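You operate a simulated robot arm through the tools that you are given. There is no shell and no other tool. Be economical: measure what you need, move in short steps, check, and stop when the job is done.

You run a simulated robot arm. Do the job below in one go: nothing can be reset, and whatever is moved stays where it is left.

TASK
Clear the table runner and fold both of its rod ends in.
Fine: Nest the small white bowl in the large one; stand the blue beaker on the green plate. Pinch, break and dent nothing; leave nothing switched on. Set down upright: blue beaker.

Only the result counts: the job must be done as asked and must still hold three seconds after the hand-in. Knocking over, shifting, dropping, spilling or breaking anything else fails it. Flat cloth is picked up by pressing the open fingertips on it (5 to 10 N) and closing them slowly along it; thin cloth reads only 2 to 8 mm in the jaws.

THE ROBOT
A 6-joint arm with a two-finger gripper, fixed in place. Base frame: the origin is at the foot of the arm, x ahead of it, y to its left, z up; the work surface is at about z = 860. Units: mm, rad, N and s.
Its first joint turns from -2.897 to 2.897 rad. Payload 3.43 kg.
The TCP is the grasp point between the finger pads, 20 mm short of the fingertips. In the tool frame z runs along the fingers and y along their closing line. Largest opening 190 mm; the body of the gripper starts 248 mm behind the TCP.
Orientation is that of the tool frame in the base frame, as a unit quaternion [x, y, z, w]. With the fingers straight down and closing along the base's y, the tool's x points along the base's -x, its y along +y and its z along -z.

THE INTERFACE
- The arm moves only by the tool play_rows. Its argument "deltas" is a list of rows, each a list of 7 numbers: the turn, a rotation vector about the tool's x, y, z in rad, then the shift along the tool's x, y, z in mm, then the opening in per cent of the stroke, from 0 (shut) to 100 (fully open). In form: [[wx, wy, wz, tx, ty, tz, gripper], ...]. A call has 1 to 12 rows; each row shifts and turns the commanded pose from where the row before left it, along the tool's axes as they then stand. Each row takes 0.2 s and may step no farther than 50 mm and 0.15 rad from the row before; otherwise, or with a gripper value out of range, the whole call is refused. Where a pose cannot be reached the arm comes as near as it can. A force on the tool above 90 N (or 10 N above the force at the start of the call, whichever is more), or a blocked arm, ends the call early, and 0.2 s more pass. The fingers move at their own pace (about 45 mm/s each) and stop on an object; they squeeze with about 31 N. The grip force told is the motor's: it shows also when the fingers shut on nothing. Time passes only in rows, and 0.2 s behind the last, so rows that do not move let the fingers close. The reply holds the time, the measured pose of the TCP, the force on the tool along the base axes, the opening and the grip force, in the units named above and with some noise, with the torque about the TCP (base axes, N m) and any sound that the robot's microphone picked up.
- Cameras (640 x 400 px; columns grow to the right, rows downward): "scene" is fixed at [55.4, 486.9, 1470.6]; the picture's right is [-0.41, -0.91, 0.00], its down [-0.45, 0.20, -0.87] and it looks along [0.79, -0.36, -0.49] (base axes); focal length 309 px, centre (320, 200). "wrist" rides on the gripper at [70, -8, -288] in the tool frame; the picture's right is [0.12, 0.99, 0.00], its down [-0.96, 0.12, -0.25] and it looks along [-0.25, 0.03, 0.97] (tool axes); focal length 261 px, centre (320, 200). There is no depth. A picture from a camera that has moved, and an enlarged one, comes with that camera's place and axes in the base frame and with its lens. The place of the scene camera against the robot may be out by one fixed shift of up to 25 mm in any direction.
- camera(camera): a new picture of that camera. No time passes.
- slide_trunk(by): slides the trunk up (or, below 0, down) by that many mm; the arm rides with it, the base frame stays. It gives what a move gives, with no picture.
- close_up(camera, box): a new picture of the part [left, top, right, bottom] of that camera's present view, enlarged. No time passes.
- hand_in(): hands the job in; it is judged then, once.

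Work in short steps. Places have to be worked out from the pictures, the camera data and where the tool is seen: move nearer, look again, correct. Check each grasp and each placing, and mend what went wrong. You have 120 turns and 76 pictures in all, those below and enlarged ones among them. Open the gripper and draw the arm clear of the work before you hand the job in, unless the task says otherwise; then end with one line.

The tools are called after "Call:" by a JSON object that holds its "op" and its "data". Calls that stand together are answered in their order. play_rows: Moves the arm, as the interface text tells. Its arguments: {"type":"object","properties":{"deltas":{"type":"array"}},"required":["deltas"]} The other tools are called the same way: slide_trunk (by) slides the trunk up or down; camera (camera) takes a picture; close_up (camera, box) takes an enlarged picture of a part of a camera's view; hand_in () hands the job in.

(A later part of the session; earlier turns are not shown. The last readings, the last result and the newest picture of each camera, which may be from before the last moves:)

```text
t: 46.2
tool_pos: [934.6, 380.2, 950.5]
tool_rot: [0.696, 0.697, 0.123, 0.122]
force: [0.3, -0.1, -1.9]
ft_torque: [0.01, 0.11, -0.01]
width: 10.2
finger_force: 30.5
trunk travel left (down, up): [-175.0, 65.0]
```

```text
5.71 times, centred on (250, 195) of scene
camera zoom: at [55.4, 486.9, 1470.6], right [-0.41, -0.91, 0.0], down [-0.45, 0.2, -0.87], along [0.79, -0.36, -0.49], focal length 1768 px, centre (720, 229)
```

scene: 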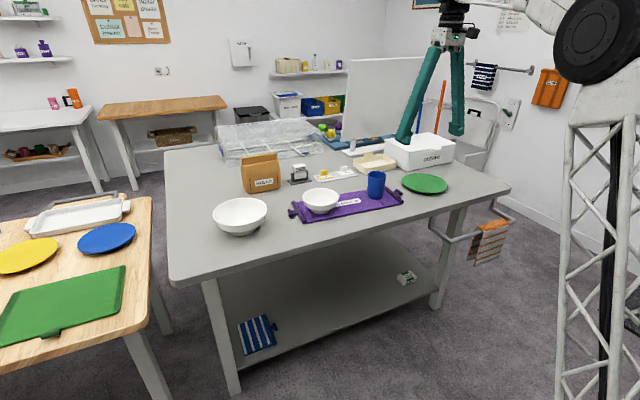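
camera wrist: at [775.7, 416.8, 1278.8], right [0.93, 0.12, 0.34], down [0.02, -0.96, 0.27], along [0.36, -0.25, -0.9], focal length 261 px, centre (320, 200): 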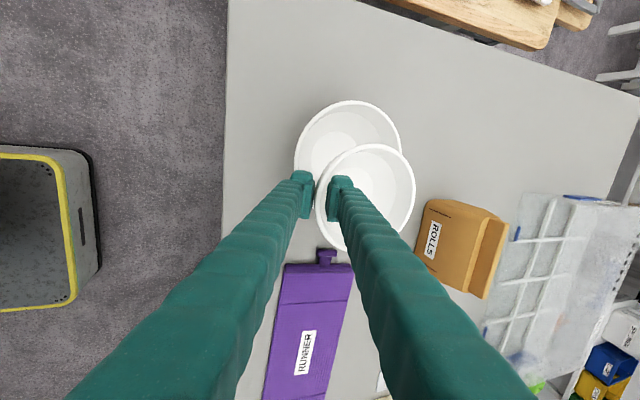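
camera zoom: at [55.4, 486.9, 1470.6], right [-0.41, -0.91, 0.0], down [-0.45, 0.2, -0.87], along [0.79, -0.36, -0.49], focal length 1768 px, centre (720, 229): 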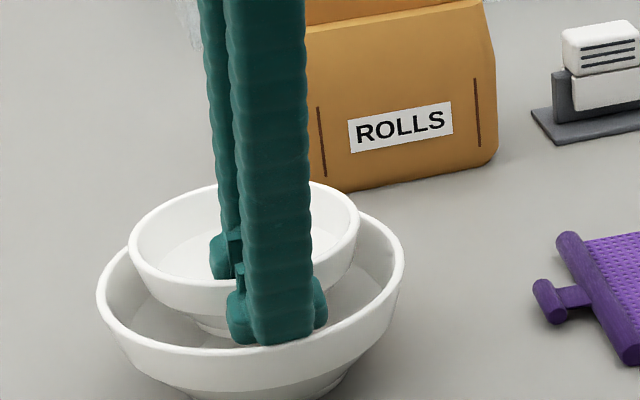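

Clearance looks right. Lower 4 mm at a time and watch force.

Call:
{"op": "play_rows", "data": {"deltas": [[0, 0, 0, 0, -0.7, 1.9, 0], [0, 0, 0, 0, -0.7, 1.9, 0], [0, 0, 0, 0, 0, 0, 0]]}}

```text
t: 47.0
tool_pos: [934.4, 380.3, 949.0]
tool_rot: [0.695, 0.697, 0.124, 0.123]
force: [2.9, -0.2, -0.4]
ft_torque: [-0.03, 0.11, 0.04]
width: 10.4
finger_force: 31.2
trunk travel left (down, up): [-175.0, 65.0]
```

Slight +x reaction: outer finger is brushing the near wall. Shift +4 mm in x, then lower 3 mm more.

Call:
{"op": "play_rows", "data": {"deltas": [[0, 0, 0, 0, 3.8, 1.4, 0], [0, 0, 0, 0, 0, 0, 0], [0, 0, 0, 0, -0.5, 1.4, 0], [0, 0, 0, 0, -0.5, 1.4, 0], [0, 0, 0, 0, 0, 0, 0]]}}

Call:
{"op": "close_up", "data": {"camera": "scene", "box": [210, 160, 290, 230]}}

```text
t: 48.2
tool_pos: [938.6, 381.2, 946.0]
tool_rot: [0.696, 0.697, 0.123, 0.123]
force: [-6.8, -0.2, 15.2]
ft_torque: [0.1, 0.08, -0.07]
width: 10.3
finger_force: 30.9
trunk travel left (down, up): [-175.0, 65.0]
```

```text
5.71 times, centred on (250, 195) of scene
camera zoom: at [55.4, 486.9, 1470.6], right [-0.41, -0.91, 0.0], down [-0.45, 0.2, -0.87], along [0.79, -0.36, -0.49], focal length 1768 px, centre (720, 229)
```

zoom: 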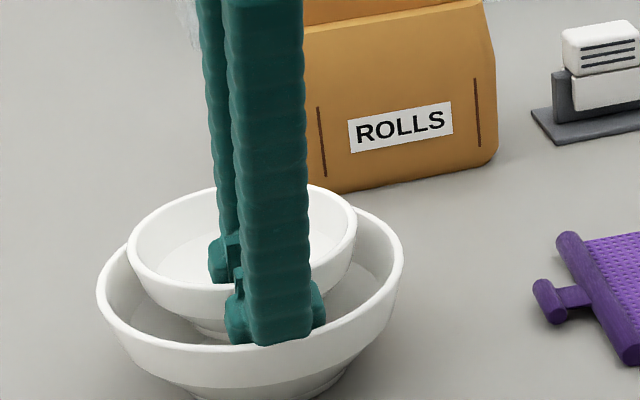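

Now in contact on both the far wall and the near finger (~15 N). Raise 3 mm to relieve before releasing.

Call:
{"op": "play_rows", "data": {"deltas": [[0, 0, 0, 0, 0.5, -1.4, 0], [0, 0, 0, 0, 0.5, -1.4, 0], [0, 0, 0, 0, 0, 0, 0]]}}

Call:
{"op": "close_up", "data": {"camera": "wrist", "box": [260, 80, 420, 240]}}

```text
t: 49.0
tool_pos: [940.8, 380.0, 948.0]
tool_rot: [0.695, 0.697, 0.122, 0.123]
force: [-0.6, 0.8, -3.0]
ft_torque: [0.01, 0.08, 0.0]
width: 10.4
finger_force: 30.8
trunk travel left (down, up): [-175.0, 65.0]
```

```text
2.50 times, centred on (340, 160) of wrist
camera zoom: at [833.8, 449.4, 1214.8], right [0.93, 0.12, 0.34], down [0.02, -0.96, 0.27], along [0.36, -0.25, -0.9], focal length 652 px, centre (270, 300)
```

zoom: 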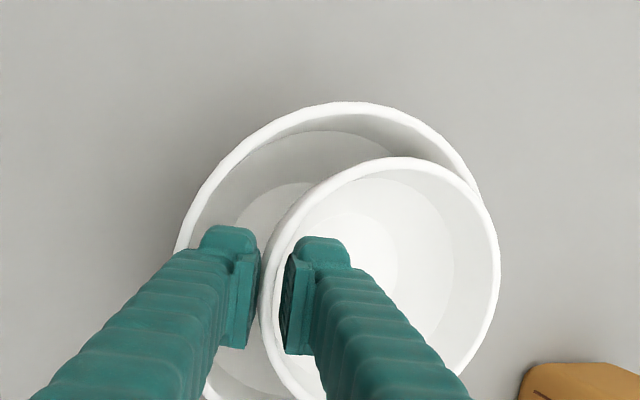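

Free of load. Release: open a few mm while backing up slightly so the outer finger doesn't press the near wall.

Call:
{"op": "play_rows", "data": {"deltas": [[0, 0, 0, 0, 0.6, -1.5, 7], [0, 0, 0, 0, 0.6, -1.5, 9], [0, 0, 0, 0, 0, 0, 9], [0, 0, 0, 0, 0, 0, 9]]}}

Call:
{"op": "close_up", "data": {"camera": "wrist", "box": [260, 80, 420, 240]}}

Call:
{"op": "close_up", "data": {"camera": "scene", "box": [210, 160, 290, 230]}}

```text
t: 50.0
tool_pos: [940.5, 381.8, 950.1]
tool_rot: [0.696, 0.696, 0.124, 0.123]
force: [1.7, -1.5, 1.1]
ft_torque: [0.01, 0.0, 0.0]
width: 16.4
finger_force: 0.0
trunk travel left (down, up): [-175.0, 65.0]
```

```text
2.50 times, centred on (340, 160) of wrist
camera zoom: at [833.1, 450.7, 1217.4], right [0.93, 0.12, 0.34], down [0.02, -0.96, 0.27], along [0.36, -0.25, -0.9], focal length 652 px, centre (270, 300)
```

zoom: 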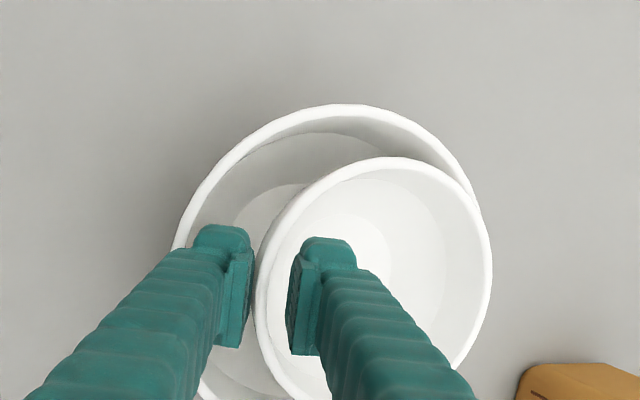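

```text
5.71 times, centred on (250, 195) of scene
camera zoom: at [55.4, 486.9, 1470.6], right [-0.41, -0.91, 0.0], down [-0.45, 0.2, -0.87], along [0.79, -0.36, -0.49], focal length 1768 px, centre (720, 229)
```

zoom: 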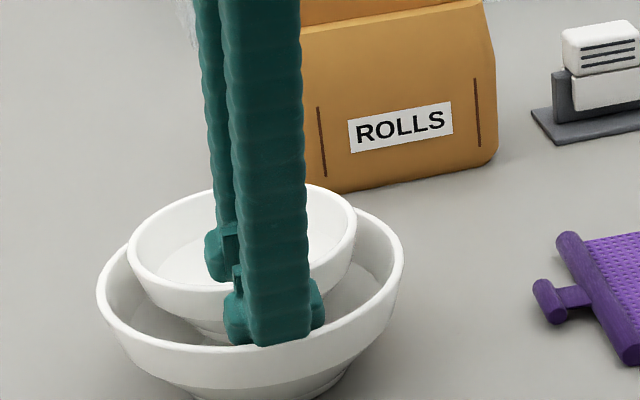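

Released and the bowl barely moved, so it's resting inside. Retreat along the finger axis and inspect.

Call:
{"op": "play_rows", "data": {"deltas": [[0, 0, 0, 0, 0, -8, 9], [0, 0, 0, 0, 0, -15, 9], [0, 0, 0, 0, 0, -30, 9], [0, 0, 0, 0, 0, -40, 9], [0, 0, 0, 0, 0, 0, 9]]}}

Call:
{"op": "camera", "data": {"camera": "wrist"}}

Call:
{"op": "close_up", "data": {"camera": "scene", "box": [200, 160, 300, 250]}}

```text
t: 51.2
tool_pos: [908.8, 379.7, 1038.0]
tool_rot: [0.696, 0.696, 0.124, 0.123]
force: [0.4, 1.1, 0.2]
ft_torque: [0.01, -0.01, 0.0]
width: 17.4
finger_force: 0.0
trunk travel left (down, up): [-175.0, 65.0]
```

```text
33 pictures are left
camera wrist: at [801.7, 449.0, 1305.6], right [0.93, 0.12, 0.34], down [0.02, -0.96, 0.27], along [0.36, -0.25, -0.9], focal length 261 px, centre (320, 200)
```

wrist: 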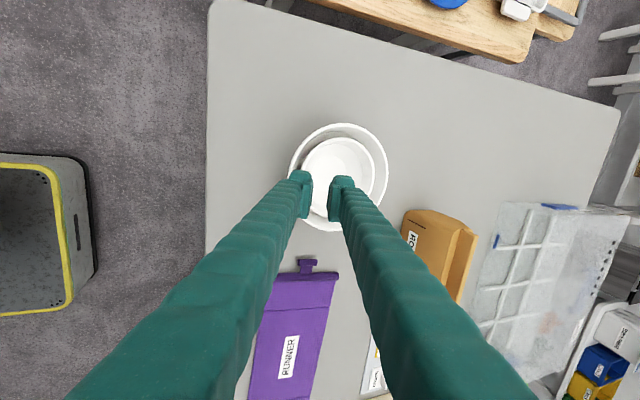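

```text
4.44 times, centred on (250, 205) of scene
camera zoom: at [55.4, 486.9, 1470.6], right [-0.41, -0.91, 0.0], down [-0.45, 0.2, -0.87], along [0.79, -0.36, -0.49], focal length 1375 px, centre (631, 178)
```

zoom: 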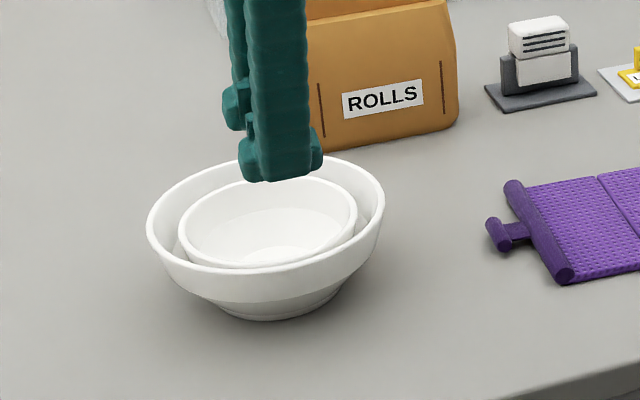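

The bowls are cleanly nested. Now straighten the tool and go to above the runner's left (+y) end handle, near (965,200).

Call:
{"op": "play_rows", "data": {"deltas": [[0.12, 0, 0, 0, 0, -10, 20], [0.12, 0, 0, 0, 0, 0, 25], [0.11, 0, 0, 0, 0, 0, 30], [0, 0, 0, -36, 8, 0, 37], [0, 0, 0, -36, 8, 0, 37], [0, 0, 0, -36, 8, 0, 37], [0, 0, 0, -36, 8, 0, 37], [0, 0, 0, -36, 8, 5, 37], [0, 0, 0, 0, 0, 0, 37], [0, 0, 0, 0, 0, 0, 37]]}}

Call:
{"op": "camera", "data": {"camera": "wrist"}}

```text
t: 53.4
tool_pos: [943.0, 200.1, 1042.6]
tool_rot: [0.706, 0.708, 0.001, 0.0]
force: [0.1, -0.3, 0.3]
ft_torque: [-0.01, 0.01, -0.02]
width: 70.2
finger_force: 0.1
trunk travel left (down, up): [-175.0, 65.0]
```

```text
31 pictures are left
camera wrist: at [935.5, 268.8, 1329.8], right [0.99, 0.12, 0.0], down [0.12, -0.96, 0.25], along [0.03, -0.25, -0.97], focal length 261 px, centre (320, 200)
```

wrist: 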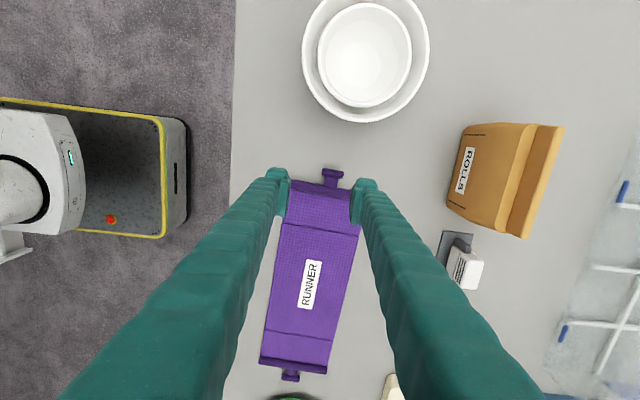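

T-handle at about (966,203), bar ≈39 mm long, runner yawed ≈0.07 rad, crease at y≈91. Align yaw and descend to just above the handle.

Call:
{"op": "play_rows", "data": {"deltas": [[0, 0, 0.069, 0, 0, 0, 37], [0, 0, 0, 2, 12, 30, 37], [0, 0, 0, 2, 11, 40, 37], [0, 0, 0, 0, 0, 40, 37], [0, 0, 0, 0, 0, 22, 37], [0, 0, 0, 0, 0, 0, 37], [0, 0, 0, 0, 0, 0, 37]]}}

Call:
{"op": "close_up", "data": {"camera": "wrist", "box": [240, 100, 440, 240]}}

Call:
{"op": "close_up", "data": {"camera": "scene", "box": [260, 160, 340, 230]}}

```text
t: 55.0
tool_pos: [967.7, 202.7, 912.2]
tool_rot: [0.73, 0.683, 0.0, 0.0]
force: [-0.6, -0.7, 0.2]
ft_torque: [0.01, -0.01, 0.03]
width: 70.4
finger_force: 0.1
trunk travel left (down, up): [-175.0, 65.0]
```

```text
2.86 times, centred on (340, 170) of wrist
camera zoom: at [964.5, 272.1, 1199.1], right [1.0, 0.05, 0.0], down [0.05, -0.97, 0.25], along [0.01, -0.25, -0.97], focal length 745 px, centre (263, 286)
```

zoom: 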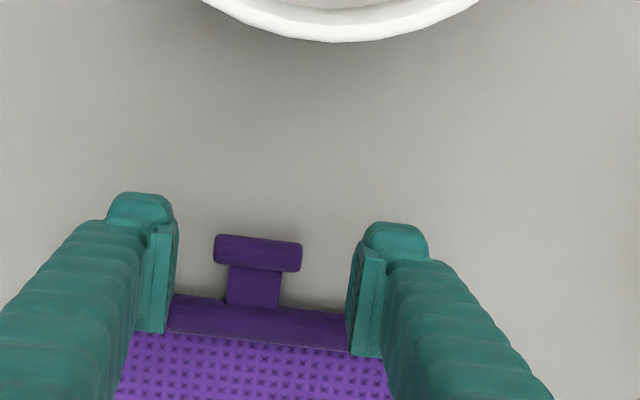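

```text
5.71 times, centred on (300, 195) of scene
camera zoom: at [55.4, 486.9, 1470.6], right [-0.41, -0.91, 0.0], down [-0.45, 0.2, -0.87], along [0.79, -0.36, -0.49], focal length 1768 px, centre (434, 229)
```

zoom: 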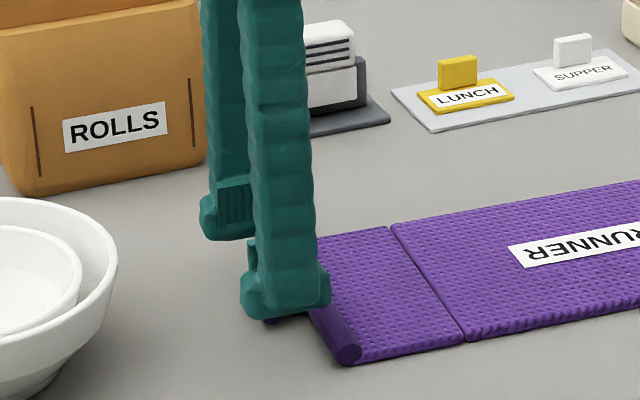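

Aligned (bar centre ≈(965,203)). Descend 27 mm and close on the bar ends.

Call:
{"op": "play_rows", "data": {"deltas": [[0, 0, 0, 0, -2, 12, 37], [0, 0, 0, 0, 0, 10, 37], [0, 0, 0, 0, 0, 6, 37], [0, 0, 0, 0, 0, 0, 30], [0, 0, 0, 0, 0, 0, 25], [0, 0, 0, 0, 0, 0, 21], [0, 0, 0, 0, 0, 0, 19], [0, 0, 0, 0, 0, 0, 19], [0, 0, 0, 0, 0, 0, 19]]}}

Call:
{"op": "close_up", "data": {"camera": "wrist", "box": [240, 100, 440, 240]}}

```text
t: 57.0
tool_pos: [966.3, 204.1, 883.7]
tool_rot: [0.731, 0.682, 0.0, 0.001]
force: [0.6, 0.5, -0.5]
ft_torque: [0.03, -0.04, -0.04]
width: 41.3
finger_force: 31.1
trunk travel left (down, up): [-175.0, 65.0]
```

```text
2.86 times, centred on (340, 170) of wrist
camera zoom: at [962.8, 273.5, 1171.1], right [1.0, 0.05, 0.0], down [0.05, -0.97, 0.25], along [0.01, -0.25, -0.97], focal length 745 px, centre (263, 286)
```

zoom: 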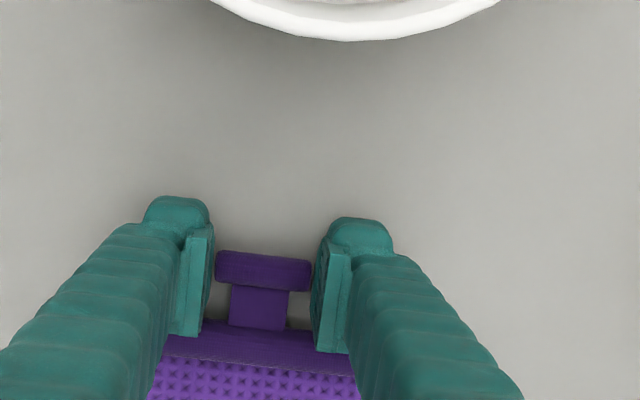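

Handle gripped (41 mm). Lift along an arc about the crease (R≈110 mm) to ~60° and look.

Call:
{"op": "play_rows", "data": {"deltas": [[0, 0, 0, -1, 0, -14.2, 19], [0, 0, 0, -2.7, 0, -14.2, 19], [0, 0, 0, -5, 0, -13.5, 19], [0, 0, 0, -6, 0, -13, 19], [0, 0, 0, -8.2, 0, -11.8, 19], [0, 0, 0, -9.3, 0, -11, 19], [0, 0, 0, -11, 0, -9.2, 19], [0, 0, 0, -11.8, 0, -8.3, 19], [0, 0, 0, 0, 0, 0, 19]]}}

Call:
{"op": "close_up", "data": {"camera": "scene", "box": [260, 140, 400, 230]}}

```text
t: 59.0
tool_pos: [961.1, 149.0, 977.9]
tool_rot: [0.73, 0.683, -0.001, 0.0]
force: [0.6, -0.2, -1.5]
ft_torque: [0.33, -0.01, -0.03]
width: 40.9
finger_force: 31.0
trunk travel left (down, up): [-175.0, 65.0]
```

```text
4.44 times, centred on (330, 185) of scene
camera zoom: at [55.4, 486.9, 1470.6], right [-0.41, -0.91, 0.0], down [-0.45, 0.2, -0.87], along [0.79, -0.36, -0.49], focal length 1375 px, centre (276, 267)
```

zoom: 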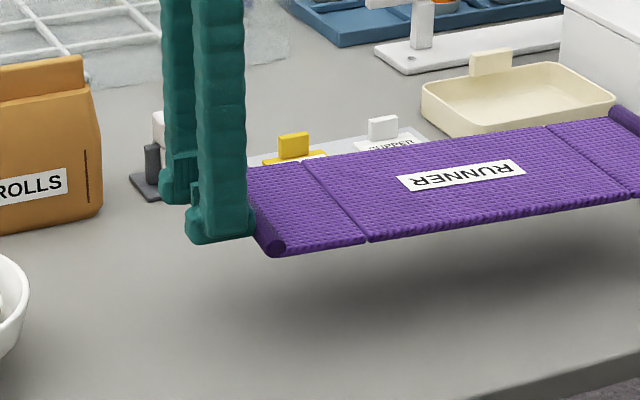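

The whole runner lifted stiffly rather than hinging. Check the far end versus the plate before anything else.

Call:
{"op": "camera", "data": {"camera": "scene"}}

Call:
{"op": "close_up", "data": {"camera": "scene", "box": [340, 130, 480, 220]}}

```text
26 pictures are left
```

scene: 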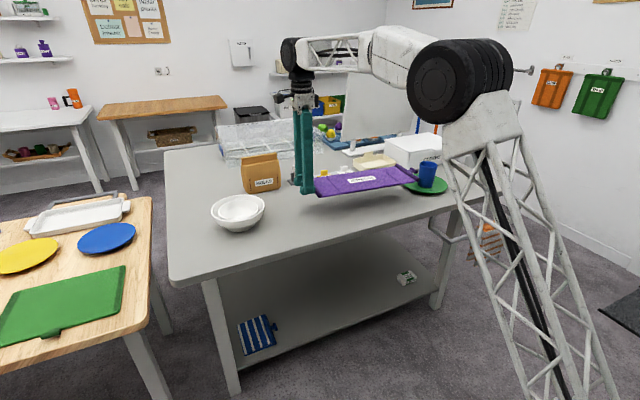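

```text
4.44 times, centred on (410, 175) of scene
camera zoom: at [55.4, 486.9, 1470.6], right [-0.41, -0.91, 0.0], down [-0.45, 0.2, -0.87], along [0.79, -0.36, -0.49], focal length 1375 px, centre (-80, 311)
```

zoom: 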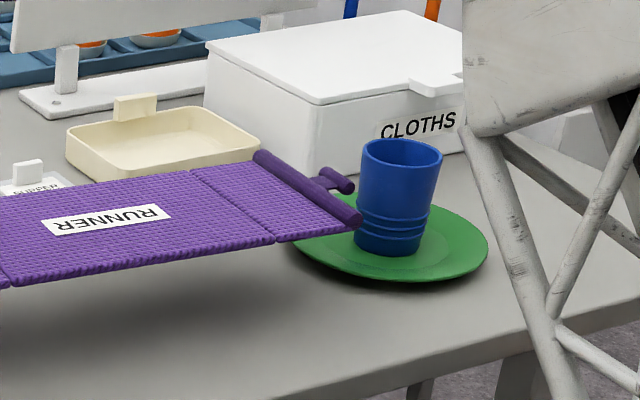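

The hinge evidently only folds upward, so the flap must be rotated along with the tool. First lay the runner back by reversing the path.

Call:
{"op": "play_rows", "data": {"deltas": [[0, 0, 0, 11.8, 0, 8.3, 19], [0, 0, 0, 11, 0, 9.2, 19], [0, 0, 0, 9.3, 0, 11, 19], [0, 0, 0, 8.2, 0, 11.8, 19], [0, 0, 0, 6, 0, 13, 19], [0, 0, 0, 5, 0, 13.5, 19], [0, 0, 0, 2.7, 0, 13.2, 19], [0, 0, 0, 1, 0, 9.2, 19], [0, 0, 0, 0, 0, 3, 19], [0, 0, 0, 0, 0, 0, 19]]}}

Call:
{"op": "close_up", "data": {"camera": "scene", "box": [270, 110, 470, 235]}}

```text
t: 61.2
tool_pos: [965.0, 202.6, 886.3]
tool_rot: [0.731, 0.683, 0.0, 0.0]
force: [2.3, 0.6, 6.4]
ft_torque: [-0.68, -0.11, 0.07]
width: 41.0
finger_force: 31.4
trunk travel left (down, up): [-175.0, 65.0]
```

```text
3.20 times, centred on (370, 172) of scene
camera zoom: at [55.4, 486.9, 1470.6], right [-0.41, -0.91, 0.0], down [-0.45, 0.2, -0.87], along [0.79, -0.36, -0.49], focal length 990 px, centre (160, 288)
```

zoom: 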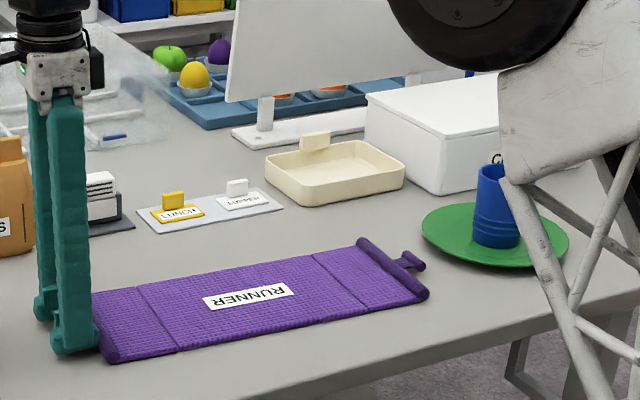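

Runner is back in place. I'll regrip with a slight back-tilt (-0.15 rad) so the flap can be rotated rigidly with the tool past ~80°, about the crease.

Call:
{"op": "play_rows", "data": {"deltas": [[0, 0, 0, 0, 0, 0, 26], [0, 0, 0, 0, 0, 0, 32], [0, 0, 0, 0, 0, -10, 32], [0, -0.15, 0, 0, 0, 0, 32], [0, 0, 0, 3, 0, 6, 32], [0, 0, 0, 0, 0, 5, 32], [0, 0, 0, 0, 0, 0, 26], [0, 0, 0, 0, 0, 0, 22], [0, 0, 0, 0, 0, 0, 19], [0, 0, 0, 0, 0, 0, 19], [0, 0, 0, 0, 0, 0, 19]]}}

```text
t: 63.6
tool_pos: [965.3, 204.0, 885.0]
tool_rot: [0.729, 0.681, -0.055, 0.051]
force: [0.5, 0.7, -0.4]
ft_torque: [0.04, 0.0, -0.01]
width: 41.2
finger_force: 31.0
trunk travel left (down, up): [-175.0, 65.0]
```

Gripped. Rotate the flap about the crease by 0.5 rad and check that the rest stays on the table.

Call:
{"op": "play_rows", "data": {"deltas": [[0, 0.1, 0, -4.2, 0, -10.7, 19], [0, 0.1, 0, -4.2, 0, -10.7, 19], [0, 0.1, 0, -4.2, 0, -10.7, 19], [0, 0.1, 0, -4.2, 0, -10.7, 19], [0, 0.1, 0, -4.2, 0, -10.7, 19], [0, 0, 0, 0, 0, 0, 19]]}}

Call:
{"op": "close_up", "data": {"camera": "scene", "box": [260, 110, 460, 235]}}

```text
t: 65.0
tool_pos: [964.5, 183.1, 938.1]
tool_rot: [0.72, 0.672, 0.128, -0.119]
force: [0.6, 0.7, 0.0]
ft_torque: [0.05, -0.1, 0.04]
width: 41.0
finger_force: 31.7
trunk travel left (down, up): [-175.0, 65.0]
```

```text
3.20 times, centred on (360, 172) of scene
camera zoom: at [55.4, 486.9, 1470.6], right [-0.41, -0.91, 0.0], down [-0.45, 0.2, -0.87], along [0.79, -0.36, -0.49], focal length 990 px, centre (192, 288)
```

zoom: 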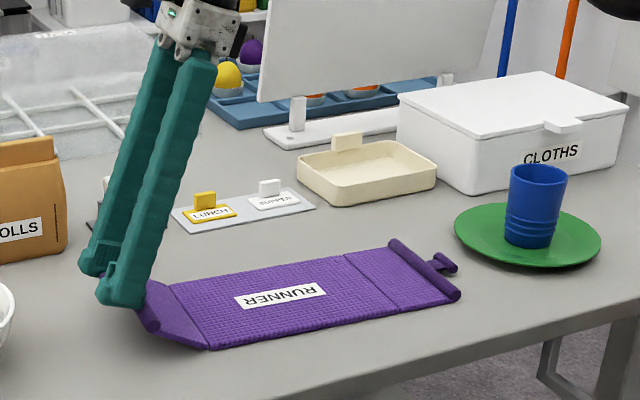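

Folding correctly about the crease. Continue by 0.5 rad.

Call:
{"op": "play_rows", "data": {"deltas": [[0, 0.1, 0, -4.2, 0, -10.7, 19], [0, 0.1, 0, -4.2, 0, -10.7, 19], [0, 0.1, 0, -4.2, 0, -10.7, 19], [0, 0.1, 0, -4.2, 0, -10.7, 19], [0, 0.1, 0, -4.2, 0, -10.7, 19], [0, 0, 0, 0, 0, 0, 19]]}}

Call:
{"op": "camera", "data": {"camera": "scene"}}

```text
t: 66.4
tool_pos: [960.4, 135.0, 972.4]
tool_rot: [0.665, 0.622, 0.302, -0.282]
force: [-0.2, 1.1, -0.1]
ft_torque: [0.07, 0.02, -0.02]
width: 40.7
finger_force: 30.4
trunk travel left (down, up): [-175.0, 65.0]
```

```text
22 pictures are left
```

scene: 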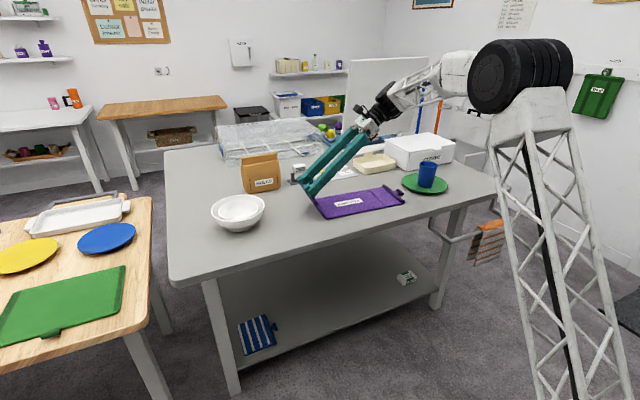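

Arm is clear. Continue another 0.3 rad and check.

Call:
{"op": "play_rows", "data": {"deltas": [[0, 0.1, 0, -4.2, 0, -10.7, 19], [0, 0.1, 0, -4.2, 0, -10.7, 19], [0, 0.1, 0, -4.2, 0, -10.7, 19], [0, 0, 0, 0, 0, 0, 19]]}}

Call:
{"op": "close_up", "data": {"camera": "scene", "box": [280, 80, 480, 225]}}

```text
t: 67.4
tool_pos: [959.3, 103.6, 980.7]
tool_rot: [0.613, 0.573, 0.398, -0.371]
force: [-0.5, 1.6, 5.1]
ft_torque: [0.08, 0.0, 0.06]
width: 40.4
finger_force: 31.2
trunk travel left (down, up): [-175.0, 65.0]
```

```text
2.76 times, centred on (380, 152) of scene
camera zoom: at [55.4, 486.9, 1470.6], right [-0.41, -0.91, 0.0], down [-0.45, 0.2, -0.87], along [0.79, -0.36, -0.49], focal length 854 px, centre (154, 331)
```

zoom: 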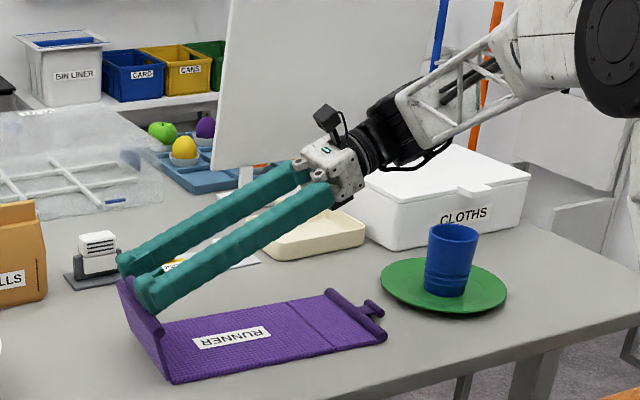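

φ≈75°. Two more steps to ≈86°, easing the downward press slightly.

Call:
{"op": "play_rows", "data": {"deltas": [[0, 0.1, 0, -2, 0, -10.7, 19], [0, 0.1, 0, -4, 0, -10.7, 19], [0, 0, 0, 0, 0, 0, 19]]}}

Call:
{"op": "close_up", "data": {"camera": "scene", "box": [280, 80, 480, 225]}}

```text
t: 68.2
tool_pos: [959.2, 82.2, 981.9]
tool_rot: [0.571, 0.533, 0.457, -0.427]
force: [-0.5, 1.4, 0.3]
ft_torque: [0.11, 0.02, 0.03]
width: 40.5
finger_force: 31.0
trunk travel left (down, up): [-175.0, 65.0]
```

```text
2.76 times, centred on (380, 152) of scene
camera zoom: at [55.4, 486.9, 1470.6], right [-0.41, -0.91, 0.0], down [-0.45, 0.2, -0.87], along [0.79, -0.36, -0.49], focal length 854 px, centre (154, 331)
```

zoom: 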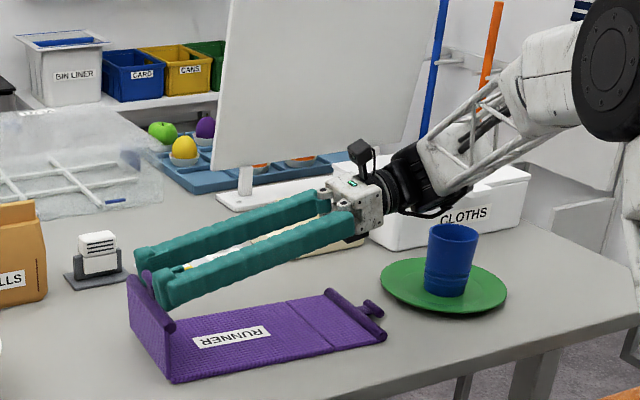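

Flap is nearly vertical. I'll give it a small push toward the centre and release so it tips over, moving the hand back and up.

Call:
{"op": "play_rows", "data": {"deltas": [[0, 0, 0, -2.6, 0, -11.7, 19], [0, 0, 0, 3, 0, -31, 50], [0, 0, 0, 20, 0, -11.5, 60], [0, 0, 0, 20, 0, 0, 60], [0, 0, 0, 10, 0, 0, 60]]}}

Call:
{"op": "close_up", "data": {"camera": "scene", "box": [280, 80, 480, 225]}}

```text
t: 69.4
tool_pos: [955.3, 37.1, 1041.5]
tool_rot: [0.57, 0.533, 0.456, -0.427]
force: [0.6, -1.0, -0.3]
ft_torque: [0.0, -0.01, 0.04]
width: 113.9
finger_force: 0.0
trunk travel left (down, up): [-175.0, 65.0]
```

```text
2.76 times, centred on (380, 152) of scene
camera zoom: at [55.4, 486.9, 1470.6], right [-0.41, -0.91, 0.0], down [-0.45, 0.2, -0.87], along [0.79, -0.36, -0.49], focal length 854 px, centre (154, 331)
```

zoom: 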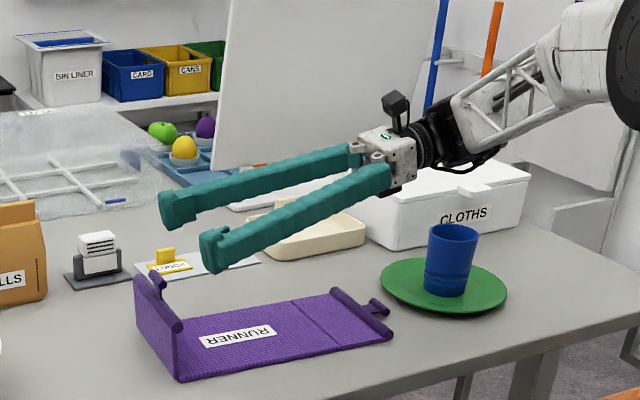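

The flap stands by itself (hinge friction), so I can push it over from behind. Raise, return the tool to vertical with closed fingers.

Call:
{"op": "play_rows", "data": {"deltas": [[0, 0, 0, 40, 0, -9, 40], [0, 0, 0, 20, 0, -4, 20], [0, -0.15, 0, 0, 0, 0, 0], [0, -0.15, 0, 0, 0, 0, 0], [0, -0.15, 0, 0, 0, 0, 0], [0, -0.15, 0, 0, 0, 0, 0], [0, -0.15, 0, 0, 0, 0, 0], [0, -0.15, 0, 0, 0, 0, 0], [0, -0.15, 0, 0, 0, 0, 0], [0, -0.15, 0, 0, 0, 0, 0], [0, -0.15, 0, 0, 0, 0, 0], [0, 0, 0, 0, 0, 0, 0]]}}

Call:
{"op": "play_rows", "data": {"deltas": [[0, 0, 0, 40, 0, 0, 0], [0, 0, 0, 40, 0, 0, 0], [0, 0, 0, 40, 0, 0, 0], [0, 0, 0, 20, 0, 0, 0], [0, 0, 0, 0, 0, 0, 0]]}}

Call:
{"op": "camera", "data": {"camera": "wrist"}}

```text
t: 72.0
tool_pos: [955.5, 38.3, 1104.1]
tool_rot: [0.731, 0.683, -0.001, 0.001]
force: [0.0, 0.5, 0.0]
ft_torque: [-0.01, 0.0, -0.01]
width: 0.0
finger_force: 30.9
trunk travel left (down, up): [-175.0, 65.0]
```

```text
t: 73.2
tool_pos: [963.8, 180.3, 1106.4]
tool_rot: [0.731, 0.683, 0.0, 0.0]
force: [0.2, -1.1, -0.1]
ft_torque: [-0.02, 0.01, 0.02]
width: 0.0
finger_force: 30.3
trunk travel left (down, up): [-175.0, 65.0]
```

```text
18 pictures are left
camera wrist: at [959.4, 250.7, 1392.3], right [1.0, 0.05, 0.0], down [0.05, -0.97, 0.25], along [0.01, -0.25, -0.97], focal length 261 px, centre (320, 200)
```

wrist: 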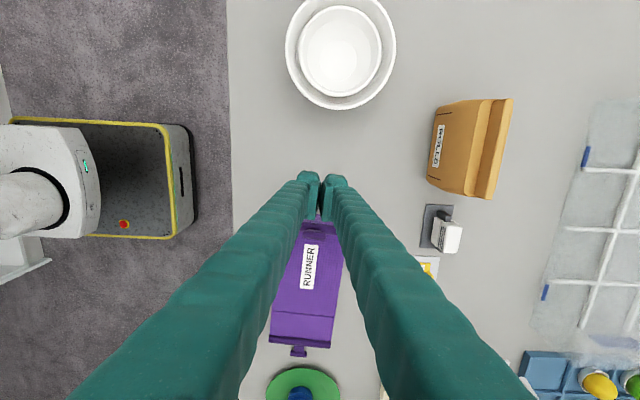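

Flap still stands, leaning slightly back. Lower behind it (tips z≈945) and push toward -y.

Call:
{"op": "play_rows", "data": {"deltas": [[0, 0, 0, 0, 0, 45, 0], [0, 0, 0, 0, 0, 45, 0], [0, 0, 0, 0, 0, 40, 0], [0, 0, 0, 0, 0, 11, 0], [0, 0, 0, -12, 0, 0, 0], [0, 0, 0, -12, 0, 0, 0], [0, 0, 0, -12, 0, 0, 0], [0, 0, 0, -12, 0, 0, 0], [0, 0, 0, -12, 0, 0, 0], [0, 0, 0, 0, 0, 0, 0]]}}

Call:
{"op": "close_up", "data": {"camera": "scene", "box": [270, 110, 450, 230]}}

```text
t: 75.4
tool_pos: [961.3, 119.5, 964.2]
tool_rot: [0.731, 0.683, 0.0, 0.0]
force: [0.2, -0.6, 0.3]
ft_torque: [0.03, -0.01, 0.0]
width: 0.0
finger_force: 30.4
trunk travel left (down, up): [-175.0, 65.0]
```

```text
3.33 times, centred on (360, 170) of scene
camera zoom: at [55.4, 486.9, 1470.6], right [-0.41, -0.91, 0.0], down [-0.45, 0.2, -0.87], along [0.79, -0.36, -0.49], focal length 1031 px, centre (187, 300)
```

zoom: 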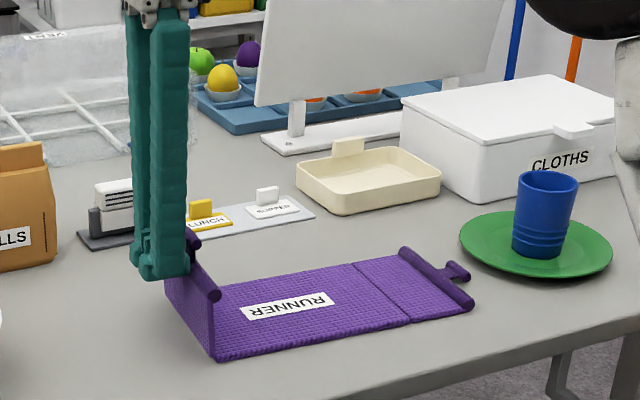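

Fingers are just behind the flap. Keep pushing toward -y.

Call:
{"op": "play_rows", "data": {"deltas": [[0, 0, 0, -12, 0, 0, 0], [0, 0, 0, -12, 0, 0, 0], [0, 0, 0, -12, 0, 0, 0], [0, 0, 0, -12, 0, 0, 0], [0, 0, 0, -12, 0, 0, 0], [0, 0, 0, -12, 0, 0, 0], [0, 0, 0, 0, 0, 0, 0]]}}

Call:
{"op": "close_up", "data": {"camera": "scene", "box": [270, 110, 450, 230]}}

```text
t: 77.0
tool_pos: [956.4, 47.3, 963.6]
tool_rot: [0.731, 0.682, 0.0, 0.0]
force: [0.9, 0.1, 0.5]
ft_torque: [0.01, -0.01, -0.01]
width: 0.0
finger_force: 31.3
trunk travel left (down, up): [-175.0, 65.0]
```

```text
3.33 times, centred on (360, 170) of scene
camera zoom: at [55.4, 486.9, 1470.6], right [-0.41, -0.91, 0.0], down [-0.45, 0.2, -0.87], along [0.79, -0.36, -0.49], focal length 1031 px, centre (187, 300)
```

zoom: 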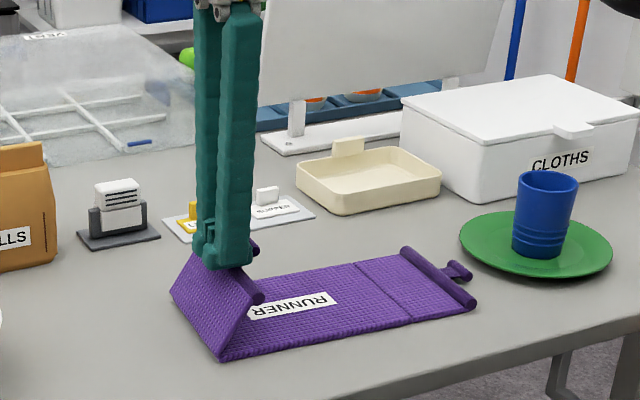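

Flap is leaning past vertical. Follow through: -y and down in small steps.

Call:
{"op": "play_rows", "data": {"deltas": [[0, 0, 0, -12, 0, 4, 0], [0, 0, 0, -12, 0, 6, 0], [0, 0, 0, -12, 0, 9, 0], [0, 0, 0, -7, 0, 12, 0], [0, 0, 0, -4, 0, 12, 0], [0, 0, 0, 0, 0, 10, 0], [0, 0, 0, 0, 0, 0, 0]]}}

Call:
{"op": "close_up", "data": {"camera": "scene", "box": [270, 110, 450, 230]}}

```text
t: 78.6
tool_pos: [950.7, 0.8, 909.7]
tool_rot: [0.73, 0.683, 0.0, 0.0]
force: [0.1, -0.3, -0.2]
ft_torque: [0.04, 0.01, 0.02]
width: 0.1
finger_force: 31.0
trunk travel left (down, up): [-175.0, 65.0]
```

```text
3.33 times, centred on (360, 170) of scene
camera zoom: at [55.4, 486.9, 1470.6], right [-0.41, -0.91, 0.0], down [-0.45, 0.2, -0.87], along [0.79, -0.36, -0.49], focal length 1031 px, centre (187, 300)
```

zoom: 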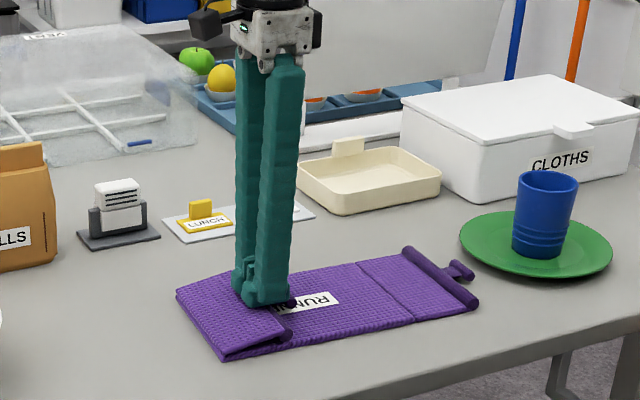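

Almost flat. Press gently down a few mm more.

Call:
{"op": "play_rows", "data": {"deltas": [[0, 0, 0, 0, 0, 3, 0], [0, 0, 0, 0, 0, 3, 0], [0, 0, 0, 0, 0, 2, 0], [0, 0, 0, 0, 0, 0, 0]]}}

```text
t: 79.6
tool_pos: [953.8, 0.6, 901.8]
tool_rot: [0.731, 0.683, 0.0, 0.001]
force: [0.9, -0.1, 0.8]
ft_torque: [0.02, -0.02, 0.01]
width: 6.1
finger_force: 30.7
trunk travel left (down, up): [-175.0, 65.0]
```

Something (cloth/handle edge) wedged 6 mm between the tips. Open a bit to free it, then raise and look.

Call:
{"op": "play_rows", "data": {"deltas": [[0, 0, 0, 0, 0, 0, 10], [0, 0, 0, 0, 0, 0, 14], [0, 0, 0, 0, 0, -6, 14], [0, 0, 0, 0, 0, -20, 14], [0, 0, 0, 0, 0, -40, 14], [0, 0, 0, 40, 0, -40, 14], [0, 0, 0, 0, 0, 0, 14]]}}

Call:
{"op": "close_up", "data": {"camera": "wrist", "box": [220, 130, 420, 330]}}

Call:
{"op": "close_up", "data": {"camera": "scene", "box": [290, 160, 410, 230]}}

```text
refused: row 6 steps farther than a row can; nothing moved
```

```text
2.00 times, centred on (320, 230) of wrist
camera zoom: at [948.1, 69.8, 1189.0], right [1.0, 0.05, 0.0], down [0.05, -0.97, 0.25], along [0.01, -0.25, -0.97], focal length 521 px, centre (320, 140)
```

zoom: 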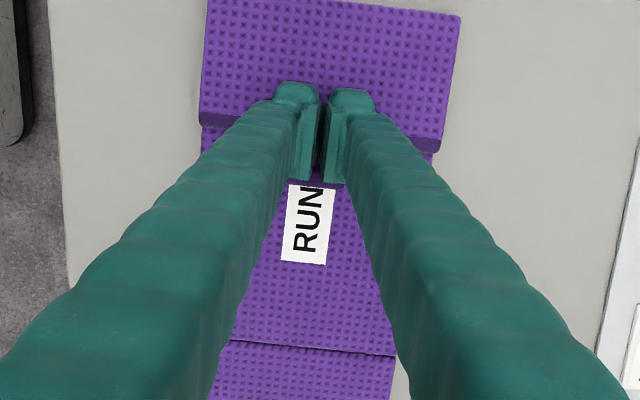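

```text
5.33 times, centred on (350, 195) of scene
camera zoom: at [55.4, 486.9, 1470.6], right [-0.41, -0.91, 0.0], down [-0.45, 0.2, -0.87], along [0.79, -0.36, -0.49], focal length 1650 px, centre (160, 227)
```

zoom: 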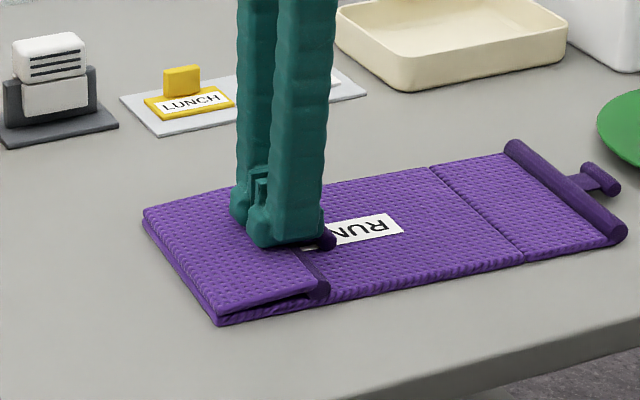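

The flap lies flat. Retract (fixing the row size), first opening to free.

Call:
{"op": "play_rows", "data": {"deltas": [[0, 0, 0, 0, 0, 0, 10], [0, 0, 0, 0, 0, 0, 14], [0, 0, 0, 0, 0, -6, 14], [0, 0, 0, 0, 0, -20, 14], [0, 0, 0, 0, 0, -40, 14], [0, 0, 0, 0, 0, -45, 20], [0, 0, 0, -20, 0, -30, 25], [0, 0, 0, -40, 0, 0, 30], [0, 0, 0, -40, 0, 0, 37], [0, 0, 0, -40, 0, 0, 37], [0, 0, 0, -30, 0, 0, 37], [0, 0, 0, 0, 0, 0, 37]]}}

Call:
{"op": "camera", "data": {"camera": "wrist"}}

```text
t: 82.2
tool_pos: [938.4, -168.3, 1042.3]
tool_rot: [0.731, 0.682, 0.0, 0.0]
force: [-0.7, 0.0, 0.7]
ft_torque: [0.02, -0.01, 0.0]
width: 70.4
finger_force: 0.2
trunk travel left (down, up): [-175.0, 65.0]
```

```text
12 pictures are left
camera wrist: at [935.1, -98.0, 1328.4], right [1.0, 0.05, 0.0], down [0.05, -0.97, 0.25], along [0.01, -0.25, -0.97], focal length 261 px, centre (320, 200)
```

wrist: 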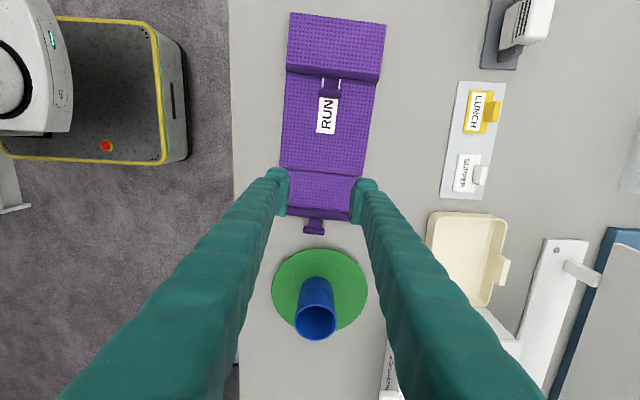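

First end is folded neatly. The other handle is at about (933,-268), crease ≈ y -158. Move above it and check alignment.

Call:
{"op": "play_rows", "data": {"deltas": [[0, 0, 0, -40, 1, 0, 37], [0, 0, 0, -40, 1, 0, 37], [0, 0, 0, -21, 0, 20, 37], [0, 0, 0, 0, 0, 40, 37], [0, 0, 0, 0, 0, 40, 37], [0, 0, 0, 0, 0, 28, 37], [0, 0, 0, 0, 0, 0, 37], [0, 0, 0, 0, 0, 0, 37]]}}

Call:
{"op": "close_up", "data": {"camera": "wrist", "box": [240, 100, 440, 240]}}

```text
t: 84.0
tool_pos: [933.9, -271.8, 914.3]
tool_rot: [0.731, 0.683, 0.0, -0.001]
force: [-0.3, -0.5, 0.7]
ft_torque: [-0.01, 0.01, -0.02]
width: 70.4
finger_force: 0.0
trunk travel left (down, up): [-175.0, 65.0]
```

```text
2.86 times, centred on (340, 170) of wrist
camera zoom: at [930.6, -202.3, 1201.3], right [1.0, 0.05, 0.0], down [0.05, -0.97, 0.25], along [0.01, -0.25, -0.97], focal length 745 px, centre (263, 286)
```

zoom: 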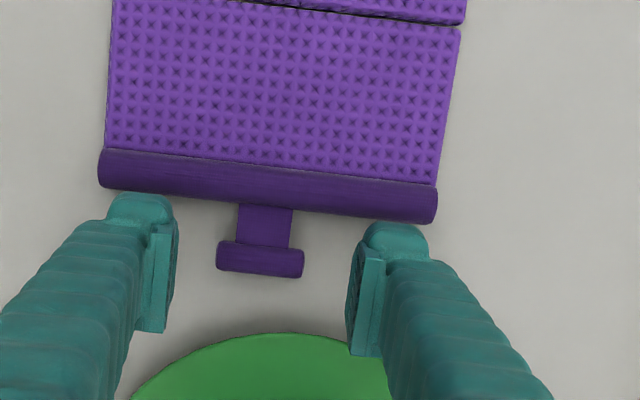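

Bar at about (932,-275), rod edge close. Apply +0.15 rad tilt, position at y≈-279, lower and close on the bar.

Call:
{"op": "play_rows", "data": {"deltas": [[0, 0.15, 0, 0, 0, 0, 37], [0, 0, 0, -11.2, -1, 8, 37], [0, 0, 0, 0, 0, 10, 34], [0, 0, 0, 0, 0, 9.5, 32], [0, 0, 0, 0, 0, 0, 30], [0, 0, 0, 0, 0, 0, 25], [0, 0, 0, 0, 0, 0, 22], [0, 0, 0, 0, 0, 0, 19], [0, 0, 0, 0, 0, 0, 19], [0, 0, 0, 0, 0, 0, 19]]}}

```text
t: 86.2
tool_pos: [934.6, -278.0, 885.0]
tool_rot: [0.729, 0.681, 0.055, -0.051]
force: [-0.7, -0.9, 0.2]
ft_torque: [-0.03, 0.05, -0.01]
width: 40.5
finger_force: 31.0
trunk travel left (down, up): [-175.0, 65.0]
```

Gripped at 40.5 mm. Fold this flap about its crease, first 0.6 rad.

Call:
{"op": "play_rows", "data": {"deltas": [[0, -0.1, 0, 4.2, 0, -10.7, 19], [0, -0.1, 0, 4.2, 0, -10.7, 19], [0, -0.1, 0, 4.2, 0, -10.7, 19], [0, -0.1, 0, 4.2, 0, -10.7, 19], [0, -0.1, 0, 4.2, 0, -10.7, 19], [0, -0.1, 0, 4.2, 0, -10.7, 19], [0, 0, 0, 0, 0, 0, 19]]}}

Call:
{"op": "close_up", "data": {"camera": "scene", "box": [270, 90, 470, 225]}}

```text
t: 87.8
tool_pos: [938.8, -248.0, 946.3]
tool_rot: [0.712, 0.666, -0.162, 0.153]
force: [-0.2, -1.1, 1.2]
ft_torque: [-0.04, -0.15, -0.09]
width: 40.2
finger_force: 31.3
trunk travel left (down, up): [-175.0, 65.0]
```

```text
2.96 times, centred on (370, 158) of scene
camera zoom: at [55.4, 486.9, 1470.6], right [-0.41, -0.91, 0.0], down [-0.45, 0.2, -0.87], along [0.79, -0.36, -0.49], focal length 917 px, centre (172, 326)
```

zoom: 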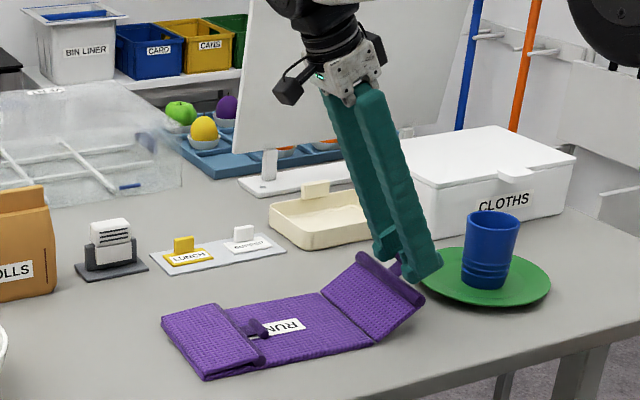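

Folding well. Continue 0.5 rad.

Call:
{"op": "play_rows", "data": {"deltas": [[0, -0.1, 0, 4.1, 0, -10.7, 19], [0, -0.1, 0, 4.1, 0, -10.7, 19], [0, -0.1, 0, 4.1, 0, -10.7, 19], [0, -0.1, 0, 3.8, 0, -10.7, 19], [0, -0.1, 0, 3.8, 0, -10.7, 19], [0, 0, 0, 0, 0, 0, 19]]}}

Call:
{"op": "close_up", "data": {"camera": "scene", "box": [270, 70, 470, 225]}}

```text
t: 89.2
tool_pos: [938.1, -199.4, 976.8]
tool_rot: [0.65, 0.607, -0.334, 0.313]
force: [3.0, -7.0, 18.5]
ft_torque: [-0.1, -0.09, -0.06]
width: 39.7
finger_force: 30.6
trunk travel left (down, up): [-175.0, 65.0]
```

```text
2.58 times, centred on (370, 148) of scene
camera zoom: at [55.4, 486.9, 1470.6], right [-0.41, -0.91, 0.0], down [-0.45, 0.2, -0.87], along [0.79, -0.36, -0.49], focal length 798 px, centre (191, 336)
```

zoom: 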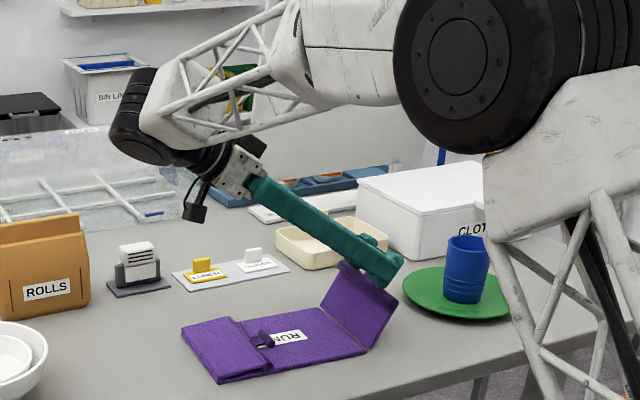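

18 N along the flap: the arc is slightly tight. Ease out 3.5 mm along the flap.

Call:
{"op": "play_rows", "data": {"deltas": [[0, 0, 0, -2, 0, 0, 19], [0, 0, 0, -1.5, 0, 0, 19], [0, 0, 0, 0, 0, 0, 19]]}}

```text
t: 90.0
tool_pos: [938.7, -200.2, 979.3]
tool_rot: [0.649, 0.608, -0.333, 0.312]
force: [-0.5, -0.2, 0.0]
ft_torque: [0.02, 0.05, -0.03]
width: 39.4
finger_force: 30.7
trunk travel left (down, up): [-175.0, 65.0]
```

Relieved. Continue with slightly wider arc, 0.4 rad.

Call:
{"op": "play_rows", "data": {"deltas": [[0, -0.1, 0, 3.6, 0, -11.1, 19], [0, -0.1, 0, 3.6, 0, -11.1, 19], [0, 0, 0, 0, 0, 0, 19]]}}

Call:
{"op": "play_rows", "data": {"deltas": [[0, -0.1, 0, 3.4, 0, -11.1, 19], [0, -0.1, 0, 3.4, 0, -11.1, 19], [0, 0, 0, 0, 0, 0, 19]]}}

Call:
{"op": "close_up", "data": {"camera": "scene", "box": [260, 70, 460, 225]}}

```text
t: 90.8
tool_pos: [940.4, -179.8, 986.0]
tool_rot: [0.613, 0.573, -0.397, 0.372]
force: [0.2, -0.5, 0.8]
ft_torque: [-0.09, -0.09, -0.05]
width: 39.1
finger_force: 30.9
trunk travel left (down, up): [-175.0, 65.0]
```

```text
t: 91.6
tool_pos: [943.1, -155.5, 988.4]
tool_rot: [0.57, 0.533, -0.457, 0.427]
force: [0.2, 1.0, -0.7]
ft_torque: [-0.08, -0.02, -0.09]
width: 39.1
finger_force: 31.5
trunk travel left (down, up): [-175.0, 65.0]
```

```text
2.58 times, centred on (360, 148) of scene
camera zoom: at [55.4, 486.9, 1470.6], right [-0.41, -0.91, 0.0], down [-0.45, 0.2, -0.87], along [0.79, -0.36, -0.49], focal length 798 px, centre (217, 336)
```

zoom: 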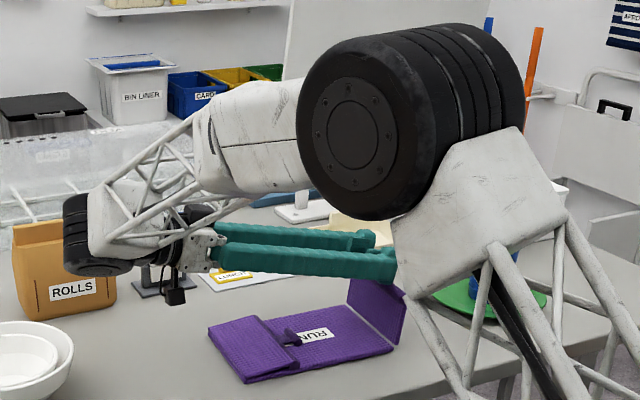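

Flap nearly vertical. Open and back away along the fingers and up.

Call:
{"op": "play_rows", "data": {"deltas": [[0, 0, 0, 1, 0, -4, 24], [0, 0, 0, 1, 0, -4, 32], [0, 0, 0, 0, 0, 0, 40], [0, 0, 0, -15, 0, -20, 45], [0, 0, 0, -30, 0, -20, 45], [0, 0, 0, -45, 0, 0, 40], [0, 0, 0, -45, 0, 0, 30], [0, 0, 0, 0, 0, 0, 20]]}}

Call:
{"op": "play_rows", "data": {"deltas": [[0, 0.15, 0, 0, 0, 0, 0], [0, 0.15, 0, 0, 0, 0, 0], [0, 0.15, 0, 0, 0, 0, 0], [0, 0.15, 0, 0, 0, 0, 0], [0, 0.15, 0, 0, 0, 0, 0], [0, 0.15, 0, 0, 0, 0, 0], [0, 0.15, 0, 0, 0, 0, 0], [0, 0.15, 0, 0, 0, 0, 0], [0, 0.15, 0, 0, 0, 0, 0], [0, 0, 0, 0, 0, 0, 0]]}}

Call:
{"op": "camera", "data": {"camera": "wrist"}}

```text
t: 93.4
tool_pos: [943.7, -138.4, 1127.8]
tool_rot: [0.57, 0.534, -0.456, 0.427]
force: [0.1, -0.6, 0.3]
ft_torque: [0.03, -0.03, 0.01]
width: 38.1
finger_force: 0.1
trunk travel left (down, up): [-175.0, 65.0]
```

```text
t: 95.6
tool_pos: [943.6, -138.6, 1126.5]
tool_rot: [0.73, 0.683, 0.001, 0.0]
force: [0.1, 0.5, -0.6]
ft_torque: [0.01, -0.01, -0.02]
width: 0.0
finger_force: 31.0
trunk travel left (down, up): [-175.0, 65.0]
```

```text
7 pictures are left
camera wrist: at [939.4, -67.9, 1414.4], right [1.0, 0.05, 0.0], down [0.05, -0.97, 0.25], along [0.01, -0.25, -0.97], focal length 261 px, centre (320, 200)
```

wrist: 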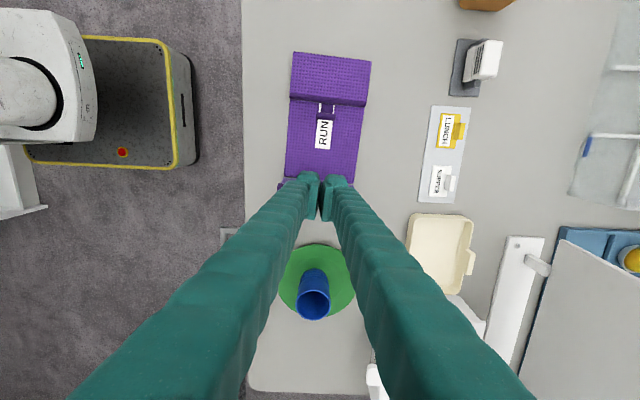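

Flap stands near vertical at y≈-160. Go behind it on the -y side with fingers 76 mm apart (to push on the rod either side of the handle) and push toward +y.

Call:
{"op": "play_rows", "data": {"deltas": [[0, 0, 0, -40, 0, 0, 20], [0, 0, 0, -38, 0, 10, 40], [0, 0, 0, 0, 0, 45, 40], [0, 0, 0, 0, 0, 45, 40], [0, 0, 0, 0, 0, 45, 40], [0, 0, 0, 0, 0, 46, 40], [0, 0, 0, 12, 0, 0, 40], [0, 0, 0, 12, 0, 0, 40], [0, 0, 0, 12, 0, 0, 40], [0, 0, 0, 12, 0, 0, 40], [0, 0, 0, 0, 0, 0, 40]]}}

Call:
{"op": "close_up", "data": {"camera": "scene", "box": [270, 90, 450, 225]}}

```text
t: 98.0
tool_pos: [939.3, -166.8, 936.0]
tool_rot: [0.731, 0.682, 0.0, 0.001]
force: [-0.3, -0.3, -0.2]
ft_torque: [-0.02, 0.0, -0.02]
width: 75.8
finger_force: 0.2
trunk travel left (down, up): [-175.0, 65.0]
```

```text
2.96 times, centred on (360, 158) of scene
camera zoom: at [55.4, 486.9, 1470.6], right [-0.41, -0.91, 0.0], down [-0.45, 0.2, -0.87], along [0.79, -0.36, -0.49], focal length 917 px, centre (202, 326)
```

zoom: 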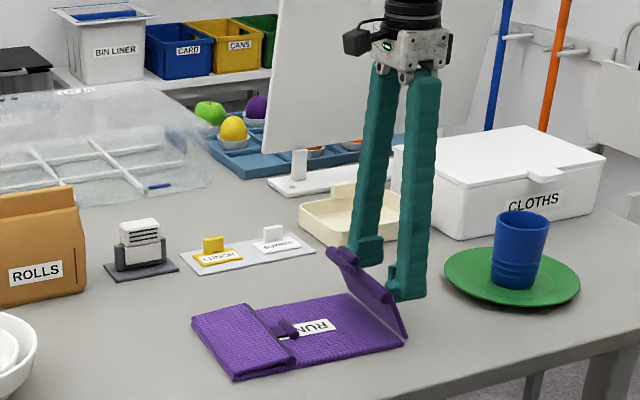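

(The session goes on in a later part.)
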